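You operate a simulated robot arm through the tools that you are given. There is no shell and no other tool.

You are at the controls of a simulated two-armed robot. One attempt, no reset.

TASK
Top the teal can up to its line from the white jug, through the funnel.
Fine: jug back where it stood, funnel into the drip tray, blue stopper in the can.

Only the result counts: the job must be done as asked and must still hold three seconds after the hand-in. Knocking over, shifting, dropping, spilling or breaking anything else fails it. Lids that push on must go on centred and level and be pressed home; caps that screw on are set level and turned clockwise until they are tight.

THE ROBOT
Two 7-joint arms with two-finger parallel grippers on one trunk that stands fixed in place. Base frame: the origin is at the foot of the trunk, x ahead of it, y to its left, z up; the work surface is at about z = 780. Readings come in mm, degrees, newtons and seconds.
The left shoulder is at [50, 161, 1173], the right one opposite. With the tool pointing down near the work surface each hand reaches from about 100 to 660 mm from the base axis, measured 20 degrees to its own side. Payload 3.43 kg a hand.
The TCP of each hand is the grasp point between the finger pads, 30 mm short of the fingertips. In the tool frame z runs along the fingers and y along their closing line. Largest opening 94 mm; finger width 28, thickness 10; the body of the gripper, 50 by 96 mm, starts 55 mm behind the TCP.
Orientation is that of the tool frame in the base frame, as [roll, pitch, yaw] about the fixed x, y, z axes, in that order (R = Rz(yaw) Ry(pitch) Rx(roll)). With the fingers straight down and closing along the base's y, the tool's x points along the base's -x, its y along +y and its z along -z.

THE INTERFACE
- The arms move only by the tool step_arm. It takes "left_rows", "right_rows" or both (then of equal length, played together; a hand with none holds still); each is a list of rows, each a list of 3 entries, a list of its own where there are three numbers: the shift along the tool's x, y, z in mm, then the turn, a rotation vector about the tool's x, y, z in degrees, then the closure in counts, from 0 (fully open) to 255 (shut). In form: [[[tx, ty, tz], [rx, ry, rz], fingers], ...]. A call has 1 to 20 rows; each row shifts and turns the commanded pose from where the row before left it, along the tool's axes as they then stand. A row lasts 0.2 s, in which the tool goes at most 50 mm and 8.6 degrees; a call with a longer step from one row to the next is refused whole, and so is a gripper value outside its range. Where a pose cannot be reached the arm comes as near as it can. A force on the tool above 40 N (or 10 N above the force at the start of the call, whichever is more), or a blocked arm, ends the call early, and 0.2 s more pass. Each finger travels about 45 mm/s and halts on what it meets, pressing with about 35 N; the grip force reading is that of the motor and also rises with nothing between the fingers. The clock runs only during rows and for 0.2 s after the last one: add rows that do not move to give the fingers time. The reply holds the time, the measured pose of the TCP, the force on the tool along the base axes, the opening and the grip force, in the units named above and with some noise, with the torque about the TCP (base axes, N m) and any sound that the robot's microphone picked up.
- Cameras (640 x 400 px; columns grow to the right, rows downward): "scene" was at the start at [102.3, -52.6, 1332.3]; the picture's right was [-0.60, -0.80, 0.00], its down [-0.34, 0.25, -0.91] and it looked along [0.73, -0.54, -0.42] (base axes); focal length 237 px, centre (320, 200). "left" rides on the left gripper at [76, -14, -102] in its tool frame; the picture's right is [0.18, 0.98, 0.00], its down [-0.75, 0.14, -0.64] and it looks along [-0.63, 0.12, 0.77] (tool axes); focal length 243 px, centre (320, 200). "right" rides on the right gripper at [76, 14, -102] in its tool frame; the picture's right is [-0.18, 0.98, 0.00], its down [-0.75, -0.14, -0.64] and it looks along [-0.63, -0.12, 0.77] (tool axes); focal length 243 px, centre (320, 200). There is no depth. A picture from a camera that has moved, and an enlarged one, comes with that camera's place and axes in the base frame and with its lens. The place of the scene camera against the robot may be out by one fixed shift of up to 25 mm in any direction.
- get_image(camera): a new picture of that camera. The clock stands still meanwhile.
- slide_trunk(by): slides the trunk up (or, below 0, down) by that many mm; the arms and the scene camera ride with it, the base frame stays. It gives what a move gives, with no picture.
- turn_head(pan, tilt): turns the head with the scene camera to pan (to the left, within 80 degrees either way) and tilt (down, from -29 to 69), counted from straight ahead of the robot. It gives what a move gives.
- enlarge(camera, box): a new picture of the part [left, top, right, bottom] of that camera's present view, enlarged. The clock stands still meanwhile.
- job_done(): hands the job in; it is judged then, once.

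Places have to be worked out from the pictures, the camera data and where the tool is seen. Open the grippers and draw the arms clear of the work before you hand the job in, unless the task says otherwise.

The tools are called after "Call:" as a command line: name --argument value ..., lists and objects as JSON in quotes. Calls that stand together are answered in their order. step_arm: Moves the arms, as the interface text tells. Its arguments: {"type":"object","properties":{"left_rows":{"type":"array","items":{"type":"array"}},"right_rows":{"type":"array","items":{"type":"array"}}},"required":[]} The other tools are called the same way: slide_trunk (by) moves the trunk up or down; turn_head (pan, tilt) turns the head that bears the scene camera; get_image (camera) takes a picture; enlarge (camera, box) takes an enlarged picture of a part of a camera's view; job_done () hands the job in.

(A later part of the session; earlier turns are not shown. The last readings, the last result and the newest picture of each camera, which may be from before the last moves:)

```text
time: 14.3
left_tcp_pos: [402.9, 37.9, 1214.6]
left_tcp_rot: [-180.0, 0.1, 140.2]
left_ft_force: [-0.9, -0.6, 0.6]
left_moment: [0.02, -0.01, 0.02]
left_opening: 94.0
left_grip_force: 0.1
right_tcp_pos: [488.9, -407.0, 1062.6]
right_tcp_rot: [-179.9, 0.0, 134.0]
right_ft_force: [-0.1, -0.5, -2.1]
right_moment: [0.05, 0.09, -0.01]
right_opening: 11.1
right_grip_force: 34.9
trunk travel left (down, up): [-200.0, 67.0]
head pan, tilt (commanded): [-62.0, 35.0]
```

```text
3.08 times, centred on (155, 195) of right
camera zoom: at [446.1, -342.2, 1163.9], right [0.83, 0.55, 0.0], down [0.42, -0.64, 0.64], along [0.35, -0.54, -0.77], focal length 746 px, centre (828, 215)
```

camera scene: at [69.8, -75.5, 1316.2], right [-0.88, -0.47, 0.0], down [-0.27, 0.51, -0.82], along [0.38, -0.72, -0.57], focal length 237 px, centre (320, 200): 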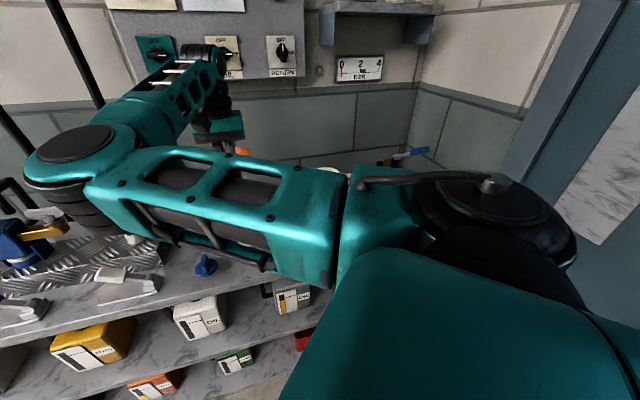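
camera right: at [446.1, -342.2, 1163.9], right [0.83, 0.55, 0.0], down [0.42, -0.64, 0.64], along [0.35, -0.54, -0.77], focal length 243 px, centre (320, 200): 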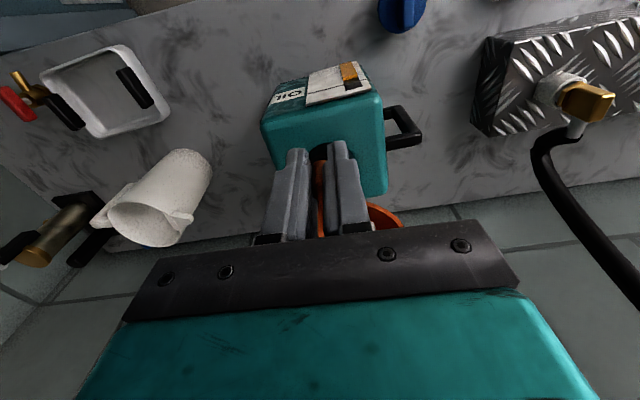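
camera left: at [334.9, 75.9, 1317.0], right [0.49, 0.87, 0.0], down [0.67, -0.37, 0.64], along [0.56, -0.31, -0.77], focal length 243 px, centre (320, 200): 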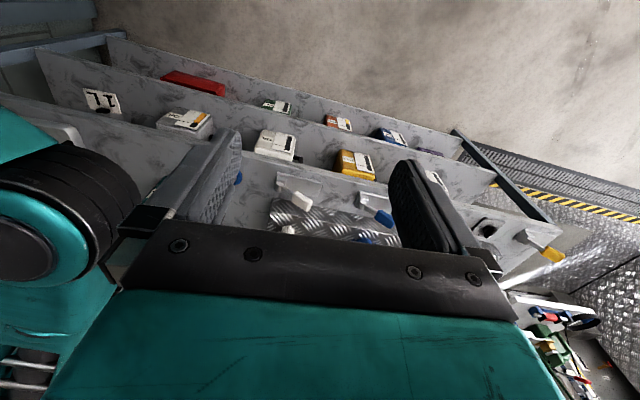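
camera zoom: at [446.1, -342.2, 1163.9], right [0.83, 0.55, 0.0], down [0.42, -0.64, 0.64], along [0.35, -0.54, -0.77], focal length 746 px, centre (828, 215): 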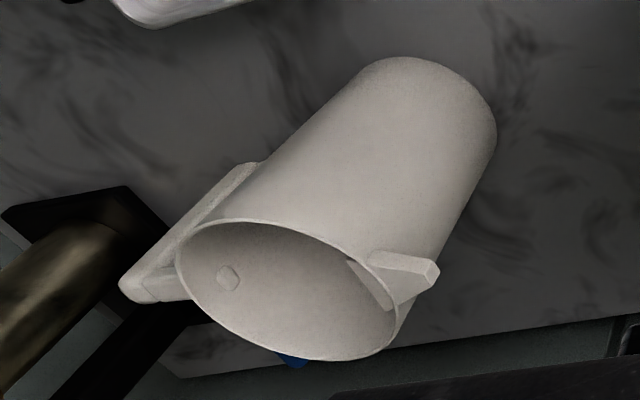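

The collar's centre lines up with the predicted column, so lateral alignment is good. I lower the funnel 58 mm so the spout enters the neck, then check forces.

Call:
step_arm --right_rows '[[[0, 0, 15], [0, 0, 0], 255], [[0, 0, 15], [0, 0, 0], 255], [[0, 0, 10], [0, 0, 0], 255], [[0, 0, 10], [0, 0, 0], 255], [[0, 0, 8], [0, 0, 0], 255], [[0, 0, 0], [0, 0, 0], 255]]'

Call:
enlarge --camera "right" --box '[230, 60, 430, 240]'

Call:
get_image --camera "scene"

```text
time: 15.7
left_tcp_pos: [399.4, 39.4, 1215.3]
left_tcp_rot: [-180.0, 0.3, 140.1]
left_ft_force: [0.4, -0.4, 0.3]
left_moment: [0.03, -0.01, 0.04]
left_opening: 94.2
left_grip_force: 0.1
right_tcp_pos: [487.1, -406.0, 1015.1]
right_tcp_rot: [179.8, 1.0, 134.1]
right_ft_force: [-11.0, 9.9, 18.8]
right_moment: [-0.07, 0.15, -0.09]
right_opening: 11.2
right_grip_force: 34.9
trunk travel left (down, up): [-200.0, 67.0]
head pan, tilt (commanded): [-62.0, 35.0]
stopped in row 6 (right hand): the force on the tool passed its limit at 41 N (the readings are from after the stop); the commanded pose is now the measured one
```

```text
2.22 times, centred on (330, 150) of right
camera zoom: at [443.0, -340.3, 1115.1], right [0.83, 0.55, 0.01], down [0.41, -0.63, 0.65], along [0.36, -0.54, -0.76], focal length 539 px, centre (298, 311)
```

zoom: 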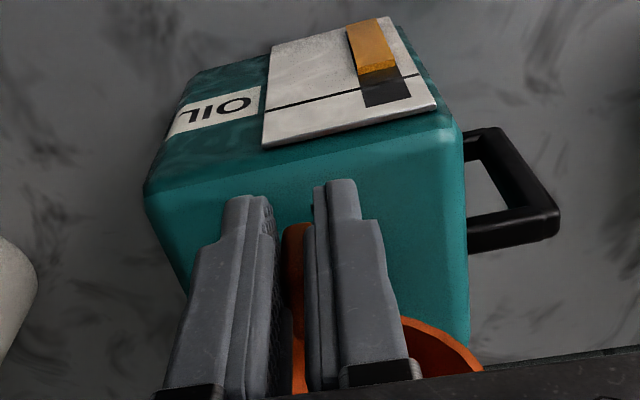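

```text
taken
camera scene: at [66.8, -73.0, 1316.5], right [-0.88, -0.47, 0.0], down [-0.27, 0.5, -0.82], along [0.39, -0.72, -0.57], focal length 237 px, centre (320, 200)
```

scene: 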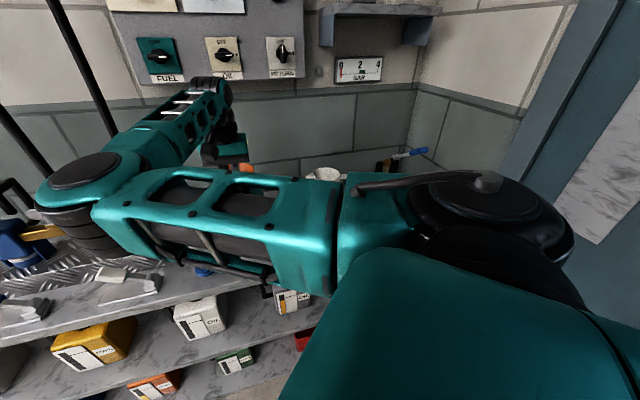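

The spout met the neck's rim: the force [-11, 10, 19] N says it landed toward the far side, so my neck estimate is a few mm too far out. I lift 25 mm clear and inspect whether the can moved.

Call:
step_arm --right_rows '[[[0, 0, -10], [0, 0, 0], 255], [[0, 0, -15], [0, 0, 0], 255], [[0, 0, -15], [0, 0, 0], 255], [[0, 0, 0], [0, 0, 0], 255], [[0, 0, 0], [0, 0, 0], 255]]'

Call:
enlarge --camera "right" --box '[250, 60, 430, 240]'

Call:
get_image --camera "right"

```text
time: 16.9
left_tcp_pos: [403.1, 38.1, 1214.9]
left_tcp_rot: [-179.9, 0.0, 140.1]
left_ft_force: [0.1, -0.3, -0.6]
left_moment: [0.02, -0.01, 0.02]
left_opening: 93.6
left_grip_force: 0.0
right_tcp_pos: [488.6, -407.5, 1048.1]
right_tcp_rot: [179.8, 0.8, 134.0]
right_ft_force: [0.5, 0.0, -0.7]
right_moment: [0.02, 0.04, 0.02]
right_opening: 11.1
right_grip_force: 34.7
trunk travel left (down, up): [-200.0, 67.0]
head pan, tilt (commanded): [-62.0, 35.0]
```

```text
2.22 times, centred on (340, 150) of right
camera zoom: at [444.5, -342.8, 1150.6], right [0.83, 0.55, 0.0], down [0.42, -0.63, 0.65], along [0.36, -0.54, -0.76], focal length 539 px, centre (276, 311)
```

zoom: 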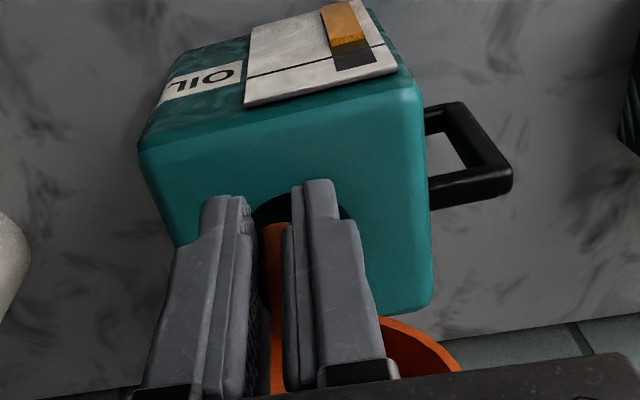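

```text
taken
camera right: at [444.5, -342.8, 1150.6], right [0.83, 0.55, 0.0], down [0.42, -0.63, 0.65], along [0.36, -0.54, -0.76], focal length 243 px, centre (320, 200)
```

right: 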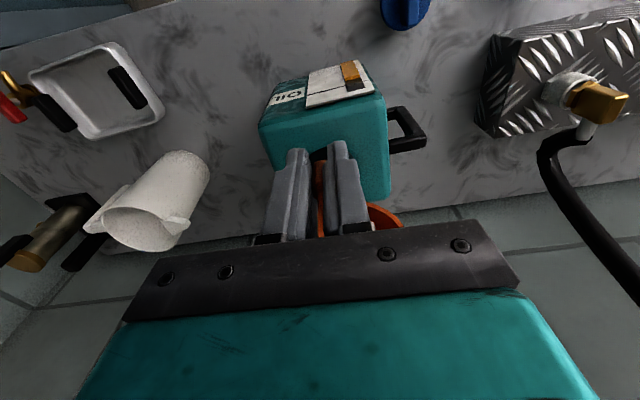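

The can has not moved. I level the hand again and shift it 80 mm sideways so its camera gets a close, unobstructed look into the neck.

Call:
step_arm --right_rows '[[[0, 0, -12], [0, 0.8, 0], 255], [[0, -40, 0], [0, 0, 0], 255], [[0, -40, 0], [0, 0, 0], 255], [[0, 0, 0], [0, 0, 0], 255], [[0, 0, 0], [0, 0, 0], 255]]'

Call:
get_image --camera "right"

Call:
enlarge --camera "right" --box '[380, 120, 500, 240]'

```text
time: 18.1
left_tcp_pos: [402.5, 38.5, 1215.1]
left_tcp_rot: [-179.9, -0.1, 140.1]
left_ft_force: [0.1, -0.4, 1.1]
left_moment: [0.0, -0.02, 0.0]
left_opening: 94.1
left_grip_force: 0.0
right_tcp_pos: [431.0, -463.2, 1061.2]
right_tcp_rot: [179.9, -0.1, 134.0]
right_ft_force: [0.2, 0.8, -0.2]
right_moment: [0.06, 0.07, 0.02]
right_opening: 11.3
right_grip_force: 34.9
trunk travel left (down, up): [-200.0, 67.0]
head pan, tilt (commanded): [-62.0, 35.0]
```

```text
taken
camera right: at [387.7, -399.3, 1162.4], right [0.83, 0.55, 0.0], down [0.42, -0.64, 0.64], along [0.35, -0.53, -0.77], focal length 243 px, centre (320, 200)
```

right: 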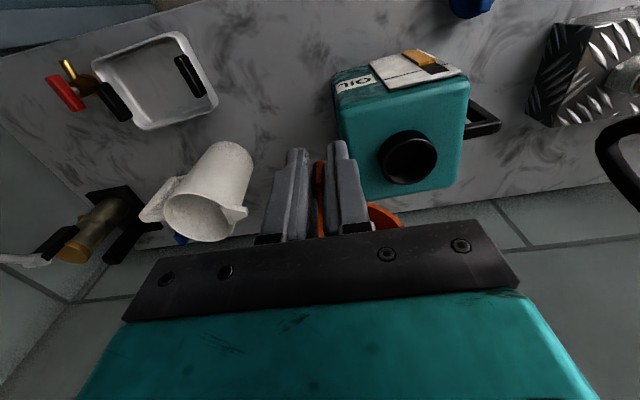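

```text
3.33 times, centred on (440, 180) of right
camera zoom: at [387.7, -399.3, 1162.4], right [0.83, 0.55, 0.0], down [0.42, -0.64, 0.64], along [0.35, -0.53, -0.77], focal length 809 px, centre (-80, 267)
```

zoom: 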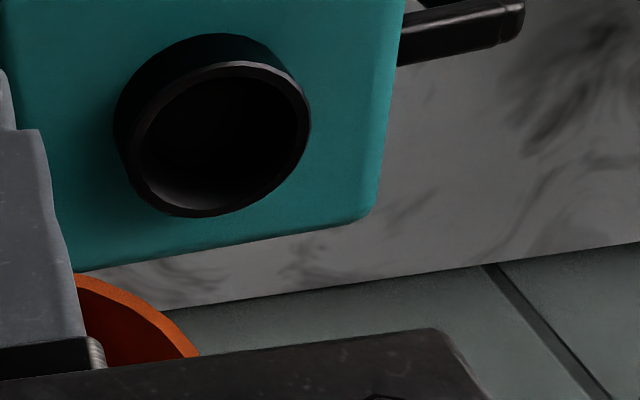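

The close view gives a 57 mm collar with a 50 mm hole, centred near [538, -458, 940]. The contact force pushed the funnel back toward the robot, so I return about 5 mm closer to the robot and lower gently.

Call:
step_arm --right_rows '[[[2.5, 40, 0], [0, 0, 0], 255], [[2.5, 40, 0], [0, 0, 0], 255], [[0, 0, 0], [0, 0, 0], 255], [[0, 0, 15], [0, 0, 0], 255], [[0, 0, 15], [0, 0, 0], 255], [[0, 0, 8], [0, 0, 0], 255], [[0, 0, 0], [0, 0, 0], 255], [[0, 0, 0], [0, 0, 0], 255]]'

```text
time: 19.9
left_tcp_pos: [402.9, 36.8, 1215.2]
left_tcp_rot: [179.9, 0.0, 140.2]
left_ft_force: [0.3, -0.5, -0.2]
left_moment: [-0.01, 0.01, -0.01]
left_opening: 94.1
left_grip_force: 0.0
right_tcp_pos: [486.5, -403.4, 1023.5]
right_tcp_rot: [179.9, -0.1, 133.9]
right_ft_force: [-0.1, -0.4, -1.2]
right_moment: [0.04, 0.03, 0.02]
right_opening: 10.9
right_grip_force: 34.8
trunk travel left (down, up): [-200.0, 67.0]
head pan, tilt (commanded): [-62.0, 35.0]
```

No contact yet at TCP z = 1023.5. I continue down in small 3 mm steps.

Call:
step_arm --right_rows '[[[0, 0, 3], [0, 0, 0], 255], [[0, 0, 3], [0, 0, 0], 255], [[0, 0, 3], [0, 0, 0], 255], [[0, 0, 0], [0, 0, 0], 255]]'

```text
time: 20.9
left_tcp_pos: [401.2, 37.8, 1213.8]
left_tcp_rot: [179.9, 0.2, 140.1]
left_ft_force: [-0.2, 0.5, -0.4]
left_moment: [0.02, 0.01, 0.0]
left_opening: 94.1
left_grip_force: 0.0
right_tcp_pos: [485.5, -402.5, 1015.1]
right_tcp_rot: [179.9, 0.2, 134.1]
right_ft_force: [-0.2, -0.7, 5.7]
right_moment: [-0.27, -0.23, -0.03]
right_opening: 10.9
right_grip_force: 34.2
trunk travel left (down, up): [-200.0, 67.0]
head pan, tilt (commanded): [-62.0, 35.0]
```

A gentle contact appears again at TCP z ≈ 1015 with about 6 N, and the moment places it close to or on the robot side of the funnel's axis. I hold still to average the reading, then look.

Call:
step_arm --right_rows '[[[0, 0, 2], [0, 0, 0], 255], [[0, 0, 0], [0, 0, 0], 255], [[0, 0, 0], [0, 0, 0], 255]]'

Call:
enlarge --camera "right" --box '[250, 60, 430, 240]'

Call:
get_image --camera "scene"

```text
time: 21.7
left_tcp_pos: [401.1, 39.9, 1215.0]
left_tcp_rot: [180.0, 0.2, 140.2]
left_ft_force: [-0.5, -0.6, -0.1]
left_moment: [-0.01, -0.03, -0.02]
left_opening: 93.8
left_grip_force: 0.2
right_tcp_pos: [486.2, -402.4, 1015.9]
right_tcp_rot: [179.8, 0.3, 134.2]
right_ft_force: [0.9, -0.9, 16.4]
right_moment: [-0.78, -0.79, -0.01]
right_opening: 10.9
right_grip_force: 35.4
trunk travel left (down, up): [-200.0, 67.0]
head pan, tilt (commanded): [-62.0, 35.0]
```

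```text
2.22 times, centred on (340, 150) of right
camera zoom: at [441.5, -338.7, 1116.5], right [0.83, 0.55, 0.0], down [0.42, -0.64, 0.65], along [0.36, -0.54, -0.76], focal length 539 px, centre (276, 311)
```

zoom: 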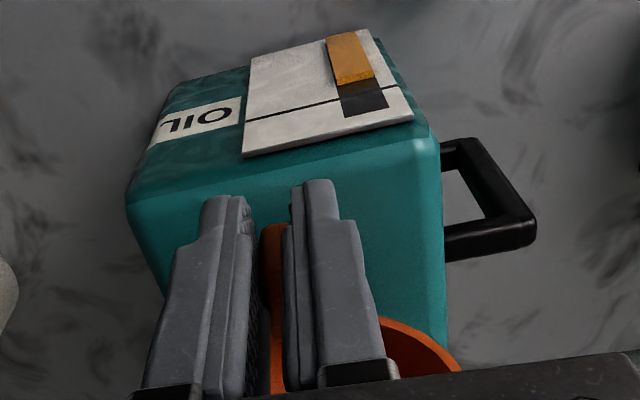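

```text
taken
camera scene: at [68.3, -74.2, 1316.5], right [-0.88, -0.47, 0.0], down [-0.27, 0.51, -0.82], along [0.39, -0.72, -0.57], focal length 237 px, centre (320, 200)
```

scene: 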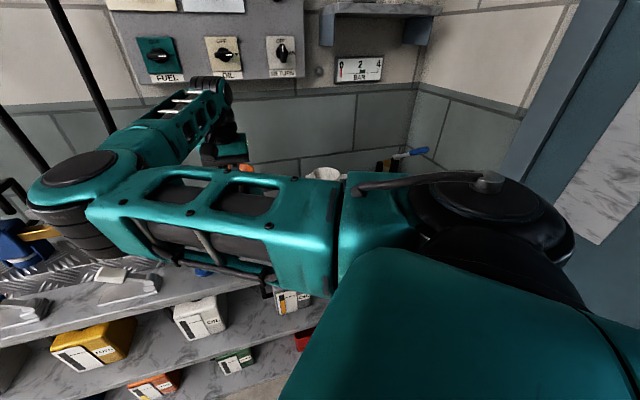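

The contact is vertical with its centre near the funnel's axis, so the spout rests on something only about 5 mm below the collar's top. I ease off 2 mm and shift another 4 mm toward the robot in small steps to see whether it drops or meets a side wall.

Call:
step_arm --right_rows '[[[0, 0, -2.5], [0, 0, 0], 255], [[2, 0, 0], [0, 0, 0], 255], [[2, 0, 0], [0, 0, 0], 255], [[0, 0, 0], [0, 0, 0], 255], [[0, 0, 0], [0, 0, 0], 255]]'

```text
time: 22.9
left_tcp_pos: [401.8, 38.1, 1214.2]
left_tcp_rot: [-180.0, 0.1, 140.1]
left_ft_force: [-0.2, 0.2, 0.6]
left_moment: [-0.02, 0.0, 0.03]
left_opening: 93.9
left_grip_force: 0.2
right_tcp_pos: [483.1, -401.5, 1014.9]
right_tcp_rot: [180.0, 0.0, 134.0]
right_ft_force: [7.5, -6.3, 9.6]
right_moment: [-0.88, -0.94, 0.04]
right_opening: 11.2
right_grip_force: 34.9
trunk travel left (down, up): [-200.0, 67.0]
head pan, tilt (commanded): [-62.0, 35.0]
```

Moving toward the robot built up a lateral force, either friction or the near wall. I lift 1.5 mm at a time to see if the lateral force persists without vertical load.

Call:
step_arm --right_rows '[[[0, 0, -2], [0, 0, 0], 255], [[0, 0, 0], [0, 0, 0], 255], [[0, 0, 0], [0, 0, 0], 255]]'

```text
time: 23.7
left_tcp_pos: [403.4, 37.9, 1214.6]
left_tcp_rot: [180.0, 0.0, 140.1]
left_ft_force: [-0.2, 0.0, -0.6]
left_moment: [0.02, 0.03, 0.0]
left_opening: 93.7
left_grip_force: 0.1
right_tcp_pos: [482.6, -401.2, 1015.0]
right_tcp_rot: [179.8, -0.1, 134.0]
right_ft_force: [5.0, -6.3, 0.3]
right_moment: [-0.36, -0.36, 0.02]
right_opening: 10.9
right_grip_force: 34.8
trunk travel left (down, up): [-200.0, 67.0]
head pan, tilt (commanded): [-62.0, 35.0]
```

The lateral force persists with almost no vertical load, so the spout is inside the collar and touching its near wall; earlier it touched the far wall about 6.6 mm further out. I centre it between the two and read the forces.

Call:
step_arm --right_rows '[[[-1.8, 0, 0], [0, 0, 0], 255], [[-1.8, 0, 0], [0, 0, 0], 255], [[0, 0, 0], [0, 0, 0], 255], [[0, 0, 0], [0, 0, 0], 255]]'

```text
time: 24.7
left_tcp_pos: [401.9, 37.8, 1214.4]
left_tcp_rot: [-180.0, -0.1, 140.1]
left_ft_force: [-0.3, 0.1, -0.6]
left_moment: [-0.03, -0.03, -0.03]
left_opening: 93.9
left_grip_force: 0.1
right_tcp_pos: [486.0, -403.4, 1016.9]
right_tcp_rot: [180.0, -0.1, 134.1]
right_ft_force: [0.3, 0.1, -0.8]
right_moment: [0.02, 0.12, 0.0]
right_opening: 11.1
right_grip_force: 35.2
trunk travel left (down, up): [-200.0, 67.0]
head pan, tilt (commanded): [-62.0, 35.0]
```

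Free of contact and centred. I lower 2.5 mm to a light touch and then release the tab slowly.

Call:
step_arm --right_rows '[[[0, 0, 1.5], [0, 0, 0], 255], [[0, 0, 1], [0, 0, 0], 255], [[0, 0, 0], [0, 0, 0], 255], [[0, 0, 0], [0, 0, 0], 255]]'

```text
time: 25.7
left_tcp_pos: [402.4, 37.9, 1214.3]
left_tcp_rot: [-180.0, 0.1, 140.2]
left_ft_force: [-0.7, -0.8, -0.3]
left_moment: [-0.02, -0.01, 0.0]
left_opening: 94.1
left_grip_force: 0.0
right_tcp_pos: [485.2, -403.0, 1015.9]
right_tcp_rot: [180.0, 0.1, 134.0]
right_ft_force: [0.6, -0.5, 1.8]
right_moment: [-0.08, -0.1, 0.0]
right_opening: 11.0
right_grip_force: 34.7
trunk travel left (down, up): [-200.0, 67.0]
head pan, tilt (commanded): [-62.0, 35.0]
```

Light contact of about 3 N. I open the fingers to about 30 mm and check that the funnel stays put.

Call:
step_arm --right_rows '[[[0, 0, 0], [0, 0, 0], 210], [[0, 0, 0], [0, 0, 0], 190], [[0, 0, 0], [0, 0, 0], 170], [[0, 0, 0], [0, 0, 0], 170], [[0, 0, 0], [0, 0, 0], 170]]'

Call:
get_image --camera "right"

Call:
enlarge --camera "right" --box '[250, 60, 430, 240]'

```text
time: 26.9
left_tcp_pos: [403.3, 37.3, 1213.8]
left_tcp_rot: [-179.9, 0.1, 140.1]
left_ft_force: [0.7, 0.2, 0.7]
left_moment: [0.0, -0.02, 0.0]
left_opening: 94.1
left_grip_force: 0.0
right_tcp_pos: [485.7, -402.4, 1014.0]
right_tcp_rot: [179.9, -0.2, 133.9]
right_ft_force: [0.2, -0.3, 0.1]
right_moment: [0.0, -0.03, -0.01]
right_opening: 31.1
right_grip_force: 0.1
trunk travel left (down, up): [-200.0, 67.0]
head pan, tilt (commanded): [-62.0, 35.0]
```

```text
taken
camera right: at [442.6, -339.2, 1116.6], right [0.83, 0.55, 0.0], down [0.42, -0.64, 0.64], along [0.35, -0.53, -0.77], focal length 243 px, centre (320, 200)
```

right: 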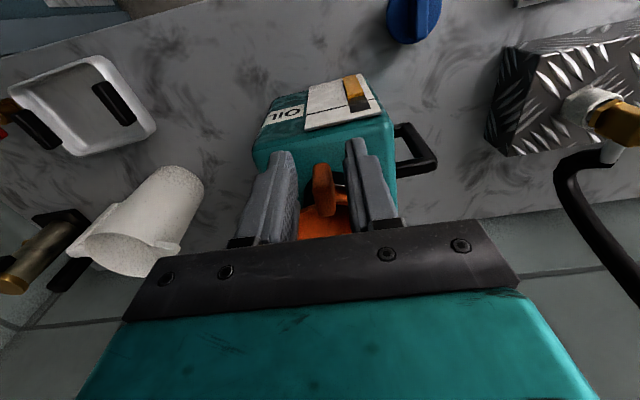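

```text
2.22 times, centred on (340, 150) of right
camera zoom: at [442.6, -339.2, 1116.6], right [0.83, 0.55, 0.0], down [0.42, -0.64, 0.64], along [0.35, -0.53, -0.77], focal length 539 px, centre (276, 311)
```

zoom: 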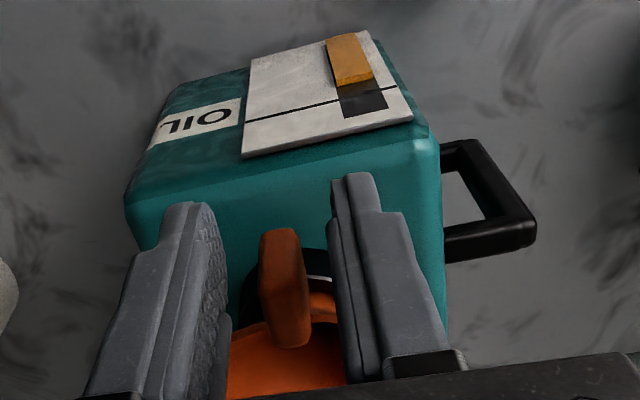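

The funnel stayed in place. I raise the hand 70 mm straight up and shift sideways to inspect how it sits.

Call:
step_arm --right_rows '[[[0, 0, -10], [0, 0, 0], 170], [[0, 0, -20], [0, 0, 0], 170], [[0, 0, -30], [0, 0, 0], 170], [[0, 0, -20], [0, 0, 0], 170], [[20, -30, 0], [0, 0, 0], 170], [[20, -30, 0], [0, 0, 0], 170], [[0, 0, 0], [0, 0, 0], 170]]'

Call:
get_image --camera "right"

Call:
enlarge --camera "right" --box '[330, 80, 490, 230]'

Call:
get_image --camera "scene"

```text
time: 28.5
left_tcp_pos: [402.7, 37.8, 1214.4]
left_tcp_rot: [180.0, 0.0, 140.0]
left_ft_force: [-0.1, 0.3, 0.5]
left_moment: [-0.01, 0.02, 0.0]
left_opening: 94.1
left_grip_force: 0.1
right_tcp_pos: [413.4, -416.9, 1095.8]
right_tcp_rot: [179.9, -0.1, 134.1]
right_ft_force: [-0.2, -0.1, -0.1]
right_moment: [-0.01, 0.0, -0.02]
right_opening: 31.2
right_grip_force: 0.0
trunk travel left (down, up): [-200.0, 67.0]
head pan, tilt (commanded): [-62.0, 35.0]
```

```text
taken
camera right: at [370.9, -352.5, 1196.9], right [0.83, 0.55, 0.0], down [0.42, -0.64, 0.64], along [0.35, -0.53, -0.77], focal length 243 px, centre (320, 200)
```

right: 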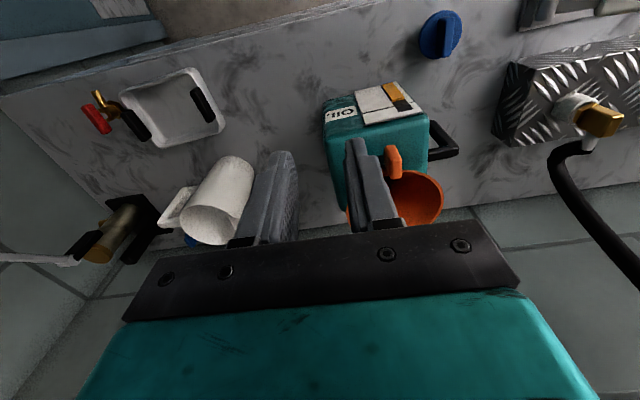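

```text
2.67 times, centred on (410, 155) of right
camera zoom: at [370.9, -352.5, 1196.9], right [0.83, 0.55, 0.0], down [0.42, -0.64, 0.64], along [0.35, -0.53, -0.77], focal length 647 px, centre (80, 320)
```

zoom: 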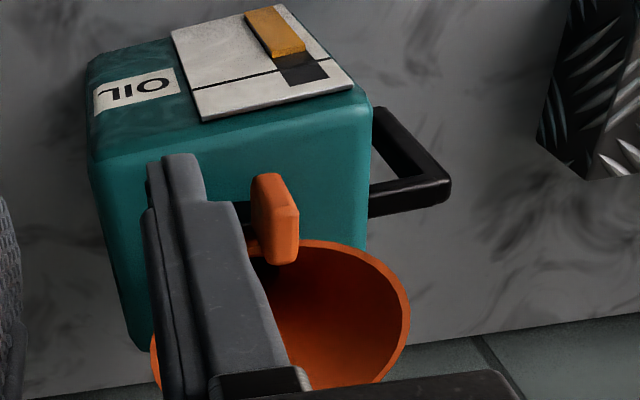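

```text
taken
camera scene: at [69.7, -75.3, 1316.2], right [-0.88, -0.47, 0.0], down [-0.27, 0.51, -0.82], along [0.38, -0.72, -0.57], focal length 237 px, centre (320, 200)
```

scene: 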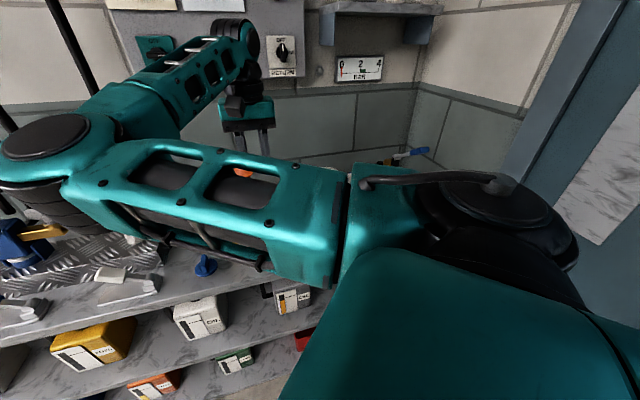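

The funnel stands upright in the can's neck. I now move to a viewing pose in front of the jug to measure its handle accurately.

Call:
step_arm --right_rows '[[[-4.8, -36.2, -2], [0, 0, 0], 165], [[-4.8, -36.2, 0], [0, 0, 0], 165], [[-4.8, -36.2, 0], [0, 0, 0], 165], [[-4.8, -36.2, 0], [0, 0, 0], 165], [[-4.8, -36.2, 0], [0, 0, 2.5], 165], [[0, 0, 0], [0, 0, 0], 165], [[0, 0, 0], [0, 0, 0], 165]]'

Call:
get_image --camera "right"

Call:
enlarge --camera "right" --box '[240, 80, 420, 230]'

Call:
get_image --camera "scene"

```text
time: 30.1
left_tcp_pos: [403.2, 39.5, 1214.8]
left_tcp_rot: [-180.0, 0.1, 140.1]
left_ft_force: [0.4, -0.3, -0.6]
left_moment: [-0.03, 0.0, 0.05]
left_opening: 94.0
left_grip_force: 0.1
right_tcp_pos: [299.4, -559.0, 1095.9]
right_tcp_rot: [179.8, -0.1, 131.5]
right_ft_force: [0.3, -0.8, -0.3]
right_moment: [0.03, 0.06, 0.02]
right_opening: 33.0
right_grip_force: 0.0
trunk travel left (down, up): [-200.0, 67.0]
head pan, tilt (commanded): [-62.0, 35.0]
```

```text
taken
camera right: at [260.3, -494.2, 1198.4], right [0.86, 0.51, 0.0], down [0.39, -0.66, 0.64], along [0.33, -0.55, -0.77], focal length 243 px, centre (320, 200)
```

right: 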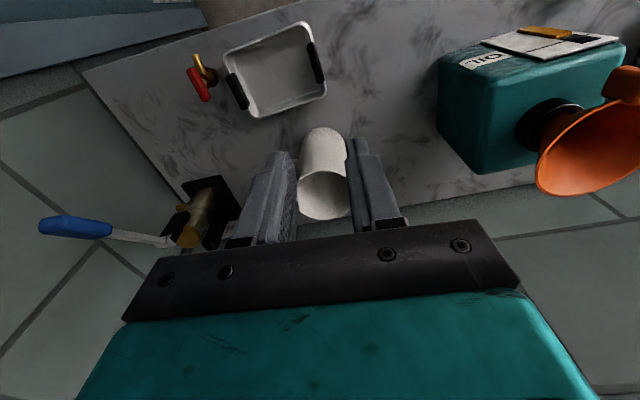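

```text
2.67 times, centred on (330, 155) of right
camera zoom: at [260.3, -494.2, 1198.4], right [0.86, 0.51, 0.0], down [0.39, -0.66, 0.64], along [0.33, -0.55, -0.77], focal length 647 px, centre (293, 320)
```

zoom: 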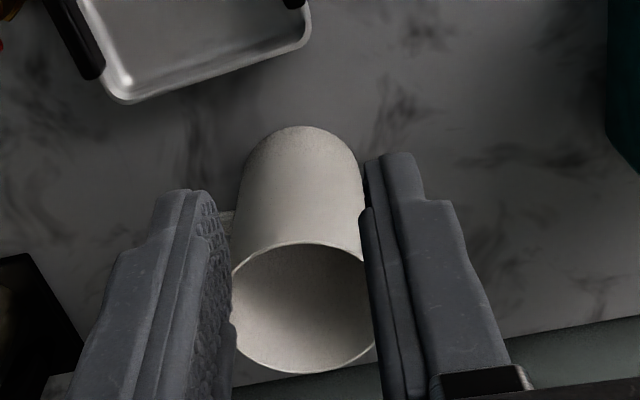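

```text
taken
camera scene: at [69.6, -75.4, 1316.2], right [-0.88, -0.47, 0.0], down [-0.27, 0.51, -0.82], along [0.38, -0.72, -0.57], focal length 237 px, centre (320, 200)
```

scene: 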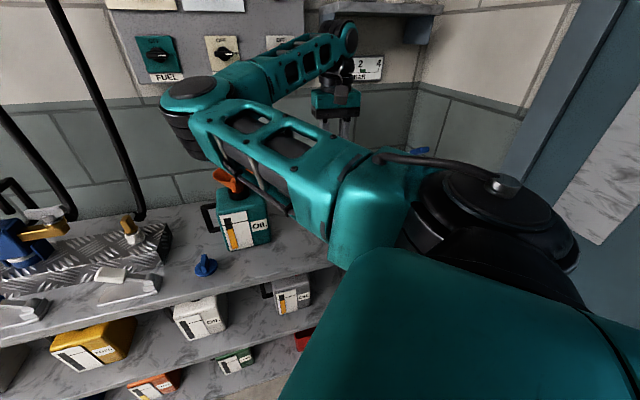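

Now both cameras see the funnel on the can. I enlarge it in both views to check how deep and level it sits, and its gauge.

Call:
enlarge --camera "right" --box '[420, 20, 640, 220]'

Call:
enlarge --camera "scene" --box '[180, 140, 320, 270]'

```text
2.00 times, centred on (530, 120) of right
camera zoom: at [260.3, -494.2, 1198.4], right [0.86, 0.51, 0.0], down [0.39, -0.66, 0.64], along [0.33, -0.55, -0.77], focal length 485 px, centre (-100, 360)
```

zoom: 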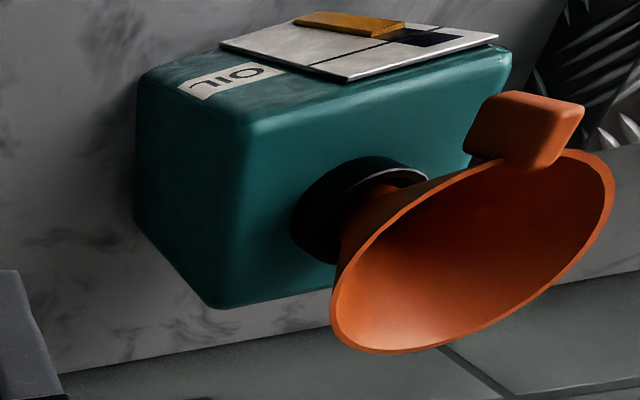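

```text
3.08 times, centred on (250, 205) of scene
camera zoom: at [69.6, -75.4, 1316.2], right [-0.88, -0.47, 0.0], down [-0.27, 0.51, -0.82], along [0.38, -0.72, -0.57], focal length 729 px, centre (535, 185)
```

zoom: 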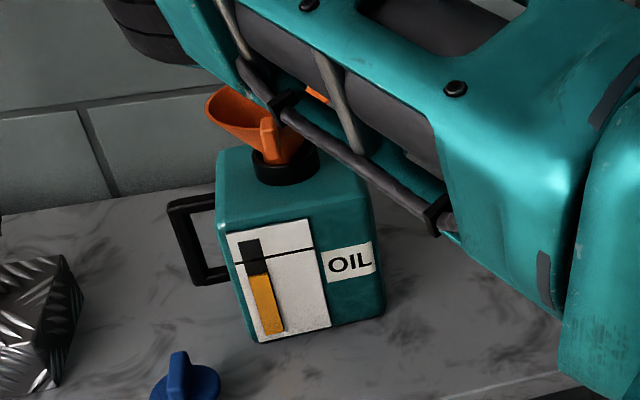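

The funnel is level and inside the collar. Now I tilt the hand outward by about 60° in free air to reach the orientation for gripping the jug's handle from the robot side.

Call:
step_arm --right_rows '[[[0, 0, 0], [0, -8.5, 0], 165], [[0, 0, 0], [0, -8.5, 0], 165], [[0, 0, 0], [0, -8.5, 0], 165], [[0, 0, 0], [0, -8.5, 0], 165], [[0, 0, 0], [0, -8.5, 0], 165], [[0, 0, 0], [0, -8.5, 0], 165], [[0, 0, 0], [0, -8.5, 0], 165], [[0, 0, 0], [0, 0, 0], 165]]'

Call:
get_image --camera "right"

Call:
get_image --camera "scene"

```text
time: 31.9
left_tcp_pos: [403.0, 38.7, 1214.2]
left_tcp_rot: [-179.9, 0.1, 140.2]
left_ft_force: [-0.7, -0.2, -0.4]
left_moment: [0.01, 0.01, -0.02]
left_opening: 94.1
left_grip_force: 0.0
right_tcp_pos: [300.7, -558.9, 1095.7]
right_tcp_rot: [179.9, 59.6, 131.3]
right_ft_force: [-0.8, -0.8, -0.2]
right_moment: [0.01, 0.02, -0.02]
right_opening: 33.1
right_grip_force: 0.1
trunk travel left (down, up): [-200.0, 67.0]
head pan, tilt (commanded): [-62.0, 35.0]
```

```text
taken
camera right: at [226.7, -455.2, 1081.7], right [0.8, 0.58, 0.16], down [-0.22, 0.03, 0.97], along [0.56, -0.81, 0.15], focal length 243 px, centre (320, 200)
```

right: 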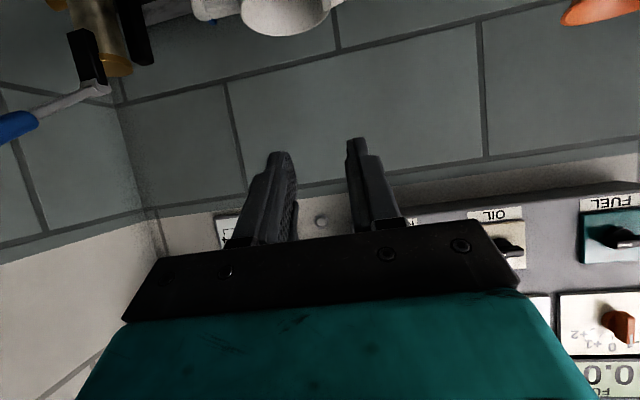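

```text
taken
camera scene: at [69.6, -75.3, 1316.2], right [-0.88, -0.47, 0.0], down [-0.27, 0.51, -0.82], along [0.38, -0.72, -0.57], focal length 237 px, centre (320, 200)
```

scene: 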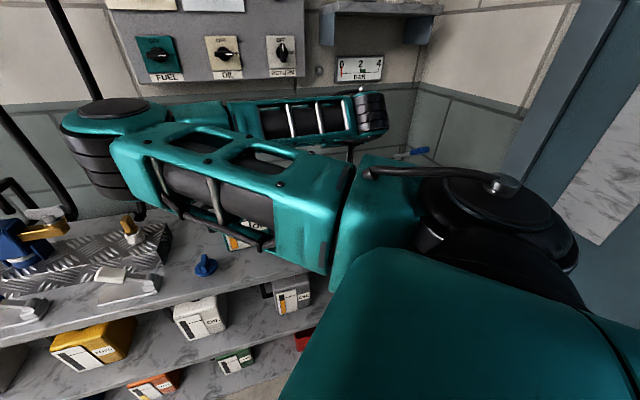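

The tilted pose is reachable. I now move to a pre-grasp position about 100 mm short of the handle bar, estimated at [315, -733, 872], and look.

Call:
step_arm --right_rows '[[[24.4, -20.9, 26.8], [0, 0, 0], 165], [[24.4, -20.9, 26.8], [0, 0, 0], 165], [[24.4, -20.9, 26.8], [0, 0, 0], 165], [[24.4, -20.9, 26.8], [0, 0, 0], 165], [[24.4, -20.9, 26.8], [0, 0, 0], 165], [[0, 0, 0], [0, 0, 0], 165], [[0, 0, 0], [0, 0, 0], 165]]' --left_rows '[[[20, 23, 0], [0, 0, 0], 0], [[20, 23, 0], [0, 0, 0], 0], [[20, 23, 0], [0, 0, 0], 0], [[20, 23, 0], [0, 0, 0], 0], [[0, 0, 0], [0, 0, 0], 0], [[0, 0, 0], [0, 0, 0], 0], [[0, 0, 0], [0, 0, 0], 0]]'

Call:
get_image --camera "right"

Call:
get_image --camera "scene"

```text
time: 33.5
left_tcp_pos: [399.1, 160.2, 1215.9]
left_tcp_rot: [180.0, 0.2, 140.2]
left_ft_force: [0.8, -1.1, 0.8]
left_moment: [0.02, 0.01, 0.04]
left_opening: 93.9
left_grip_force: 0.1
right_tcp_pos: [258.1, -668.9, 921.3]
right_tcp_rot: [179.7, 59.4, 131.3]
right_ft_force: [0.3, 0.4, 0.9]
right_moment: [-0.02, 0.0, 0.01]
right_opening: 33.6
right_grip_force: 0.0
trunk travel left (down, up): [-200.0, 67.0]
head pan, tilt (commanded): [-62.0, 35.0]
```

```text
taken
camera right: at [184.5, -564.2, 907.7], right [0.8, 0.58, 0.16], down [-0.22, 0.03, 0.97], along [0.56, -0.81, 0.15], focal length 243 px, centre (320, 200)
```

right: 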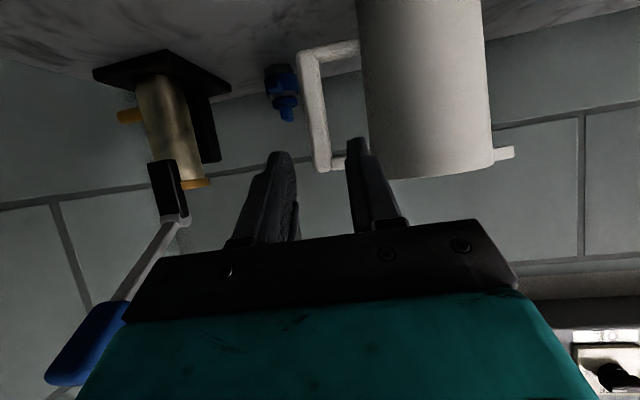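

```text
taken
camera scene: at [69.7, -75.4, 1316.2], right [-0.88, -0.47, 0.0], down [-0.27, 0.51, -0.82], along [0.38, -0.72, -0.57], focal length 237 px, centre (320, 200)
```

scene: 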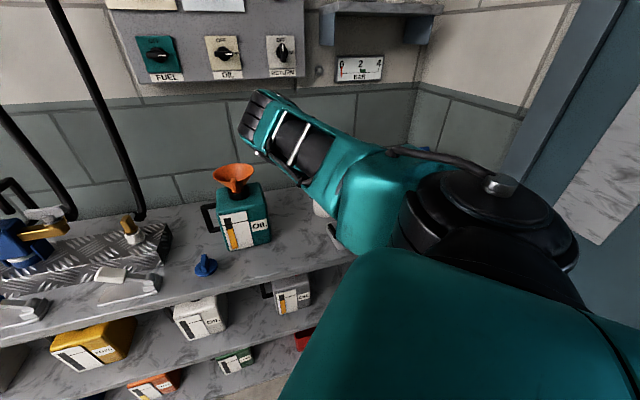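

Excellent: the handle hangs right ahead of the fingers (view is upside down), and the scene camera now sees the can and funnel freely. I enlarge both.

Call:
enlarge --camera "right" --box '[240, 20, 420, 220]'

Call:
enlarge --camera "scene" --box '[190, 150, 290, 260]'

```text
2.00 times, centred on (330, 120) of right
camera zoom: at [184.5, -564.2, 907.7], right [0.8, 0.58, 0.16], down [-0.22, 0.03, 0.97], along [0.56, -0.81, 0.15], focal length 485 px, centre (300, 360)
```

zoom: 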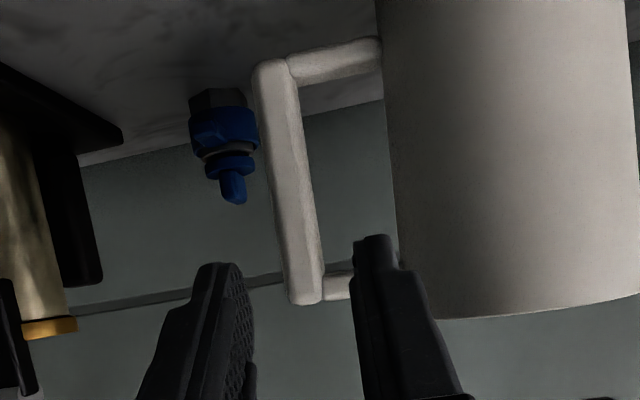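

```text
3.64 times, centred on (240, 205) of scene
camera zoom: at [69.7, -75.4, 1316.2], right [-0.88, -0.47, 0.0], down [-0.27, 0.51, -0.82], along [0.38, -0.72, -0.57], focal length 861 px, centre (611, 182)
```

zoom: 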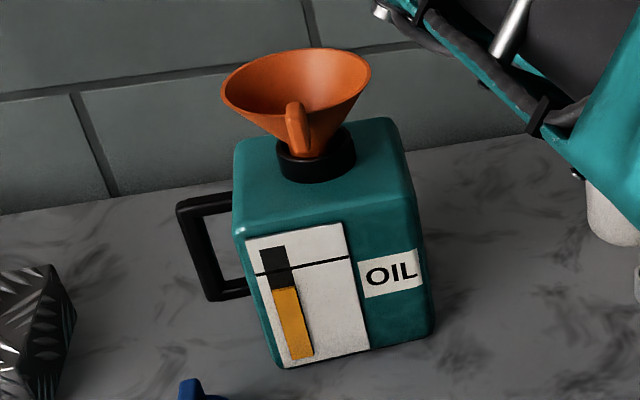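

The bar is vertical at about [313, -734], z from 826 to 909, 16 mm thick, with a 32 mm gap to the jug body. I advance 75 mm along the fingers, with a 2.7 mm sideways correction, then check.

Call:
step_arm --right_rows '[[[0.5, -1.4, 30], [0, 0, 0], 165], [[0.5, -1.3, 30], [0, 0, 0], 165], [[0.4, 0, 15], [0, 0, 0], 165], [[0, 0, 0], [0, 0, 0], 165]]'

Call:
enlarge --camera "right" --box '[220, 20, 420, 240]'

Call:
get_image --camera "scene"

```text
time: 34.5
left_tcp_pos: [399.1, 160.2, 1213.4]
left_tcp_rot: [180.0, 0.1, 140.1]
left_ft_force: [0.0, 0.0, -1.0]
left_moment: [0.01, -0.02, 0.01]
left_opening: 94.1
left_grip_force: 0.1
right_tcp_pos: [299.3, -717.9, 882.4]
right_tcp_rot: [179.8, 59.4, 131.4]
right_ft_force: [-0.3, -0.5, 0.5]
right_moment: [0.0, -0.01, -0.01]
right_opening: 33.2
right_grip_force: 0.1
trunk travel left (down, up): [-200.0, 67.0]
head pan, tilt (commanded): [-62.0, 35.0]
```

```text
1.82 times, centred on (320, 130) of right
camera zoom: at [225.3, -613.7, 869.2], right [0.8, 0.58, 0.16], down [-0.22, 0.03, 0.98], along [0.56, -0.81, 0.15], focal length 441 px, centre (320, 327)
```

zoom: 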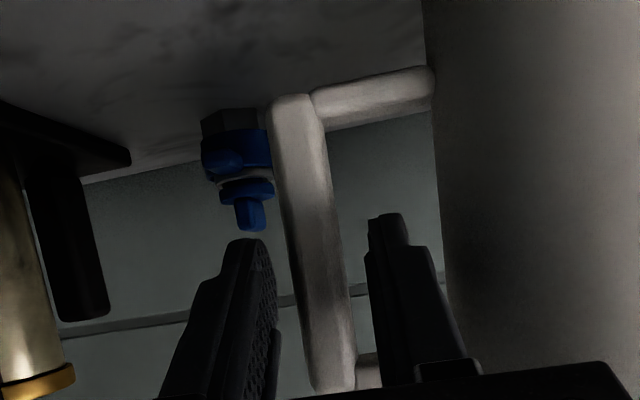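

```text
taken
camera scene: at [69.6, -75.3, 1316.2], right [-0.88, -0.47, 0.0], down [-0.27, 0.51, -0.82], along [0.38, -0.72, -0.57], focal length 237 px, centre (320, 200)
```

scene: 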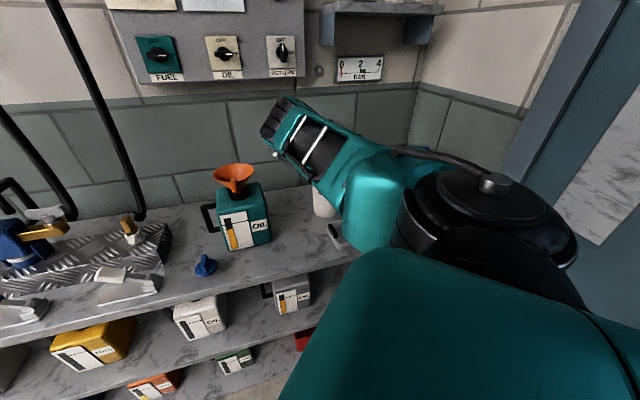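

The bar lies midway between the fingers. I advance the remaining 24 mm and then close on it.

Call:
step_arm --right_rows '[[[0, -0.5, 12], [0, 0, 0], 165], [[0, -0.5, 12], [0, 0, 0], 165], [[0, 0, 0], [0, 0, 0], 165], [[0, 0, 0], [0, 0, 0], 165]]'

Call:
enlarge --camera "right" --box '[220, 20, 420, 240]'

```text
time: 35.5
left_tcp_pos: [398.7, 159.7, 1213.9]
left_tcp_rot: [179.9, 0.1, 140.1]
left_ft_force: [-0.4, 0.6, 0.5]
left_moment: [-0.02, 0.0, -0.01]
left_opening: 94.2
left_grip_force: 0.1
right_tcp_pos: [311.7, -733.3, 870.7]
right_tcp_rot: [179.8, 59.4, 131.5]
right_ft_force: [-0.3, 0.5, 1.4]
right_moment: [-0.02, -0.04, -0.01]
right_opening: 32.8
right_grip_force: 0.1
trunk travel left (down, up): [-200.0, 67.0]
head pan, tilt (commanded): [-62.0, 35.0]
```

```text
1.82 times, centred on (320, 130) of right
camera zoom: at [238.1, -629.9, 857.0], right [0.8, 0.58, 0.16], down [-0.22, 0.03, 0.98], along [0.56, -0.81, 0.15], focal length 441 px, centre (320, 327)
```

zoom: 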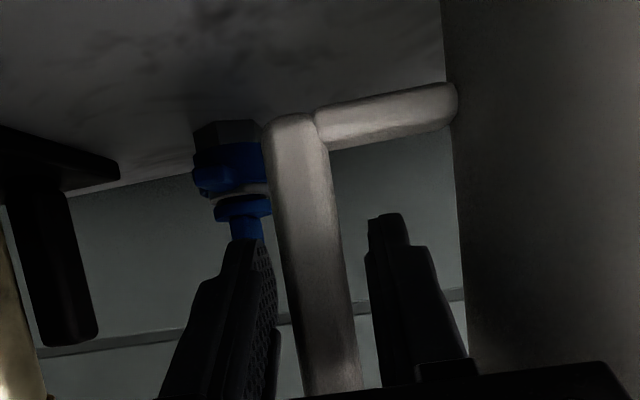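

The bar is centred between the pads with no contact forces. I close the gripper.

Call:
step_arm --right_rows '[[[0, 0, 0], [0, 0, 0], 255], [[0, 0, 0], [0, 0, 0], 255], [[0, 0, 0], [0, 0, 0], 255], [[0, 0, 0], [0, 0, 0], 255]]'

Call:
enlarge --camera "right" --box '[220, 20, 420, 240]'

```text
time: 36.5
left_tcp_pos: [399.7, 160.5, 1214.8]
left_tcp_rot: [-179.9, 0.0, 140.2]
left_ft_force: [-0.2, 0.4, 0.0]
left_moment: [0.02, 0.0, -0.01]
left_opening: 94.2
left_grip_force: 0.1
right_tcp_pos: [311.3, -734.3, 871.4]
right_tcp_rot: [179.9, 59.3, 131.3]
right_ft_force: [-0.9, 0.2, 0.1]
right_moment: [-0.07, 0.07, 0.06]
right_opening: 22.2
right_grip_force: 35.0
trunk travel left (down, up): [-200.0, 67.0]
head pan, tilt (commanded): [-62.0, 35.0]
```

```text
1.82 times, centred on (320, 130) of right
camera zoom: at [238.0, -629.9, 857.0], right [0.8, 0.58, 0.16], down [-0.22, 0.03, 0.98], along [0.56, -0.81, 0.15], focal length 441 px, centre (320, 327)
```

zoom: 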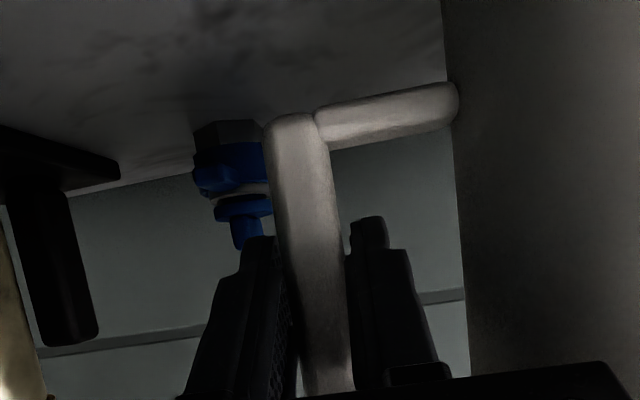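

Gripped with 35 N at 22 mm. I lift the jug 15 mm straight up to test the hold and weigh it.

Call:
step_arm --right_rows '[[[-4.3, 0, -2.54], [0, 0, 0], 255], [[-4.3, 0, -2.54], [0, 0, 0], 255], [[-4.3, 0, -2.54], [0, 0, 0], 255], [[0, 0, 0], [0, 0, 0], 255], [[0, 0, 0], [0, 0, 0], 255]]'

Call:
get_image --camera "right"

Call:
get_image --camera "scene"

```text
time: 37.7
left_tcp_pos: [399.3, 161.3, 1213.8]
left_tcp_rot: [-180.0, 0.1, 140.1]
left_ft_force: [-0.1, 0.3, 0.1]
left_moment: [0.01, 0.0, 0.03]
left_opening: 94.1
left_grip_force: 0.1
right_tcp_pos: [311.4, -734.3, 886.0]
right_tcp_rot: [179.8, 59.4, 131.4]
right_ft_force: [0.5, 0.6, -3.2]
right_moment: [-0.16, 0.18, -0.02]
right_opening: 21.9
right_grip_force: 35.3
trunk travel left (down, up): [-200.0, 67.0]
head pan, tilt (commanded): [-62.0, 35.0]
```

```text
taken
camera right: at [237.9, -630.1, 871.6], right [0.8, 0.58, 0.16], down [-0.22, 0.03, 0.98], along [0.56, -0.81, 0.15], focal length 243 px, centre (320, 200)
```

right: 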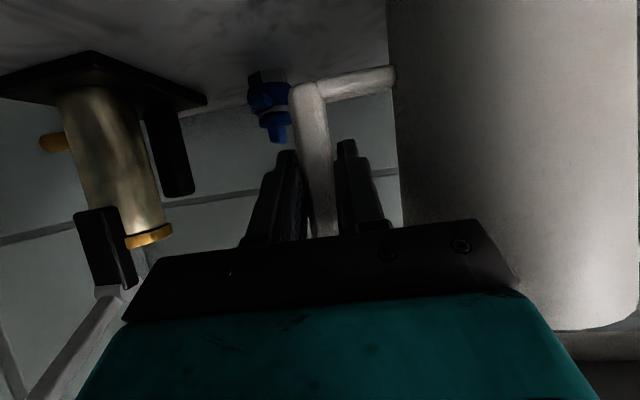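

```text
taken
camera scene: at [69.8, -75.6, 1316.1], right [-0.88, -0.47, 0.0], down [-0.27, 0.51, -0.82], along [0.38, -0.72, -0.57], focal length 237 px, centre (320, 200)
```

scene: 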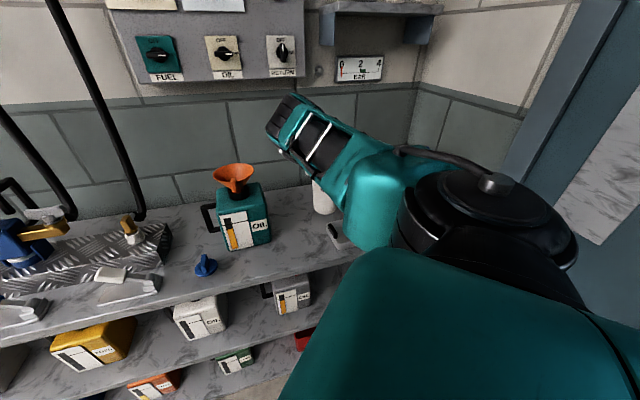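

The jug weighs about 330 g and is held firmly. I lift it to z≈1150 (TCP), well above the funnel, before moving sideways.

Call:
step_arm --right_rows '[[[-20, 0, -11.8], [0, 0, 0], 255], [[-26, 0, -15.3], [0, 0, 0], 255], [[-30, 0, -17.7], [0, 0, 0], 255], [[-32, 0, -18.9], [0, 0, 0], 255], [[-32, 0, -18.9], [0, 0, 0], 255], [[-32, 0, -18.9], [0, 0, 0], 255], [[-28, 0, -16.5], [0, 0, 0], 255], [[-27.5, 0, -16.2], [0, 0, 0], 255], [[0, 0, 0], [0, 0, 0], 255], [[0, 0, 0], [0, 0, 0], 255]]'

Call:
get_image --camera "right"

Call:
get_image --camera "scene"

```text
time: 39.9
left_tcp_pos: [399.4, 160.1, 1214.9]
left_tcp_rot: [-179.9, 0.0, 140.1]
left_ft_force: [0.6, 0.2, 0.0]
left_moment: [-0.01, 0.0, -0.02]
left_opening: 94.0
left_grip_force: 0.1
right_tcp_pos: [311.3, -734.6, 1149.3]
right_tcp_rot: [179.8, 59.4, 131.3]
right_ft_force: [0.9, 0.0, -2.9]
right_moment: [-0.1, 0.17, -0.01]
right_opening: 22.2
right_grip_force: 35.4
trunk travel left (down, up): [-200.0, 67.0]
head pan, tilt (commanded): [-62.0, 35.0]
```

```text
taken
camera right: at [237.4, -630.9, 1136.3], right [0.8, 0.58, 0.16], down [-0.22, 0.03, 0.98], along [0.56, -0.81, 0.15], focal length 243 px, centre (320, 200)
```

right: 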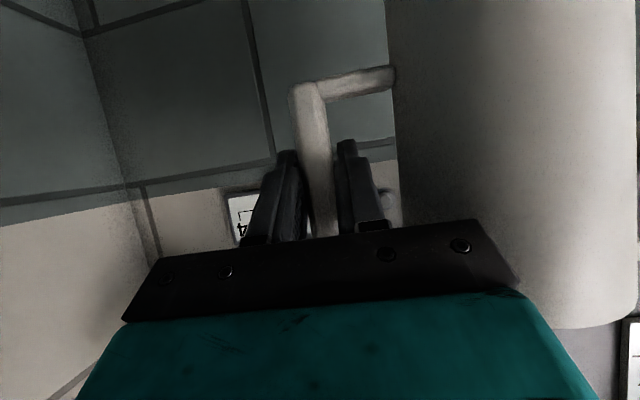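

```text
taken
camera scene: at [69.8, -75.5, 1316.2], right [-0.88, -0.47, 0.0], down [-0.27, 0.51, -0.82], along [0.38, -0.72, -0.57], focal length 237 px, centre (320, 200)
```

scene: 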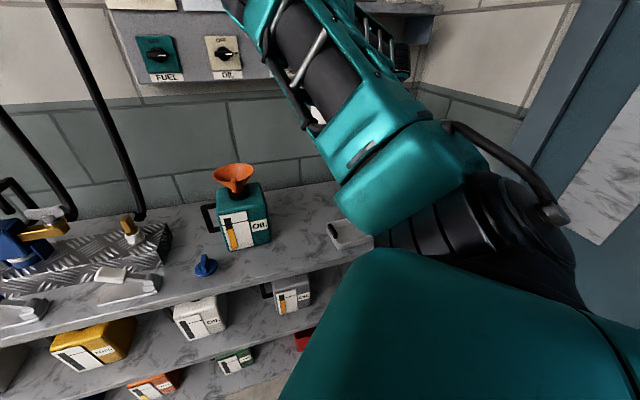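

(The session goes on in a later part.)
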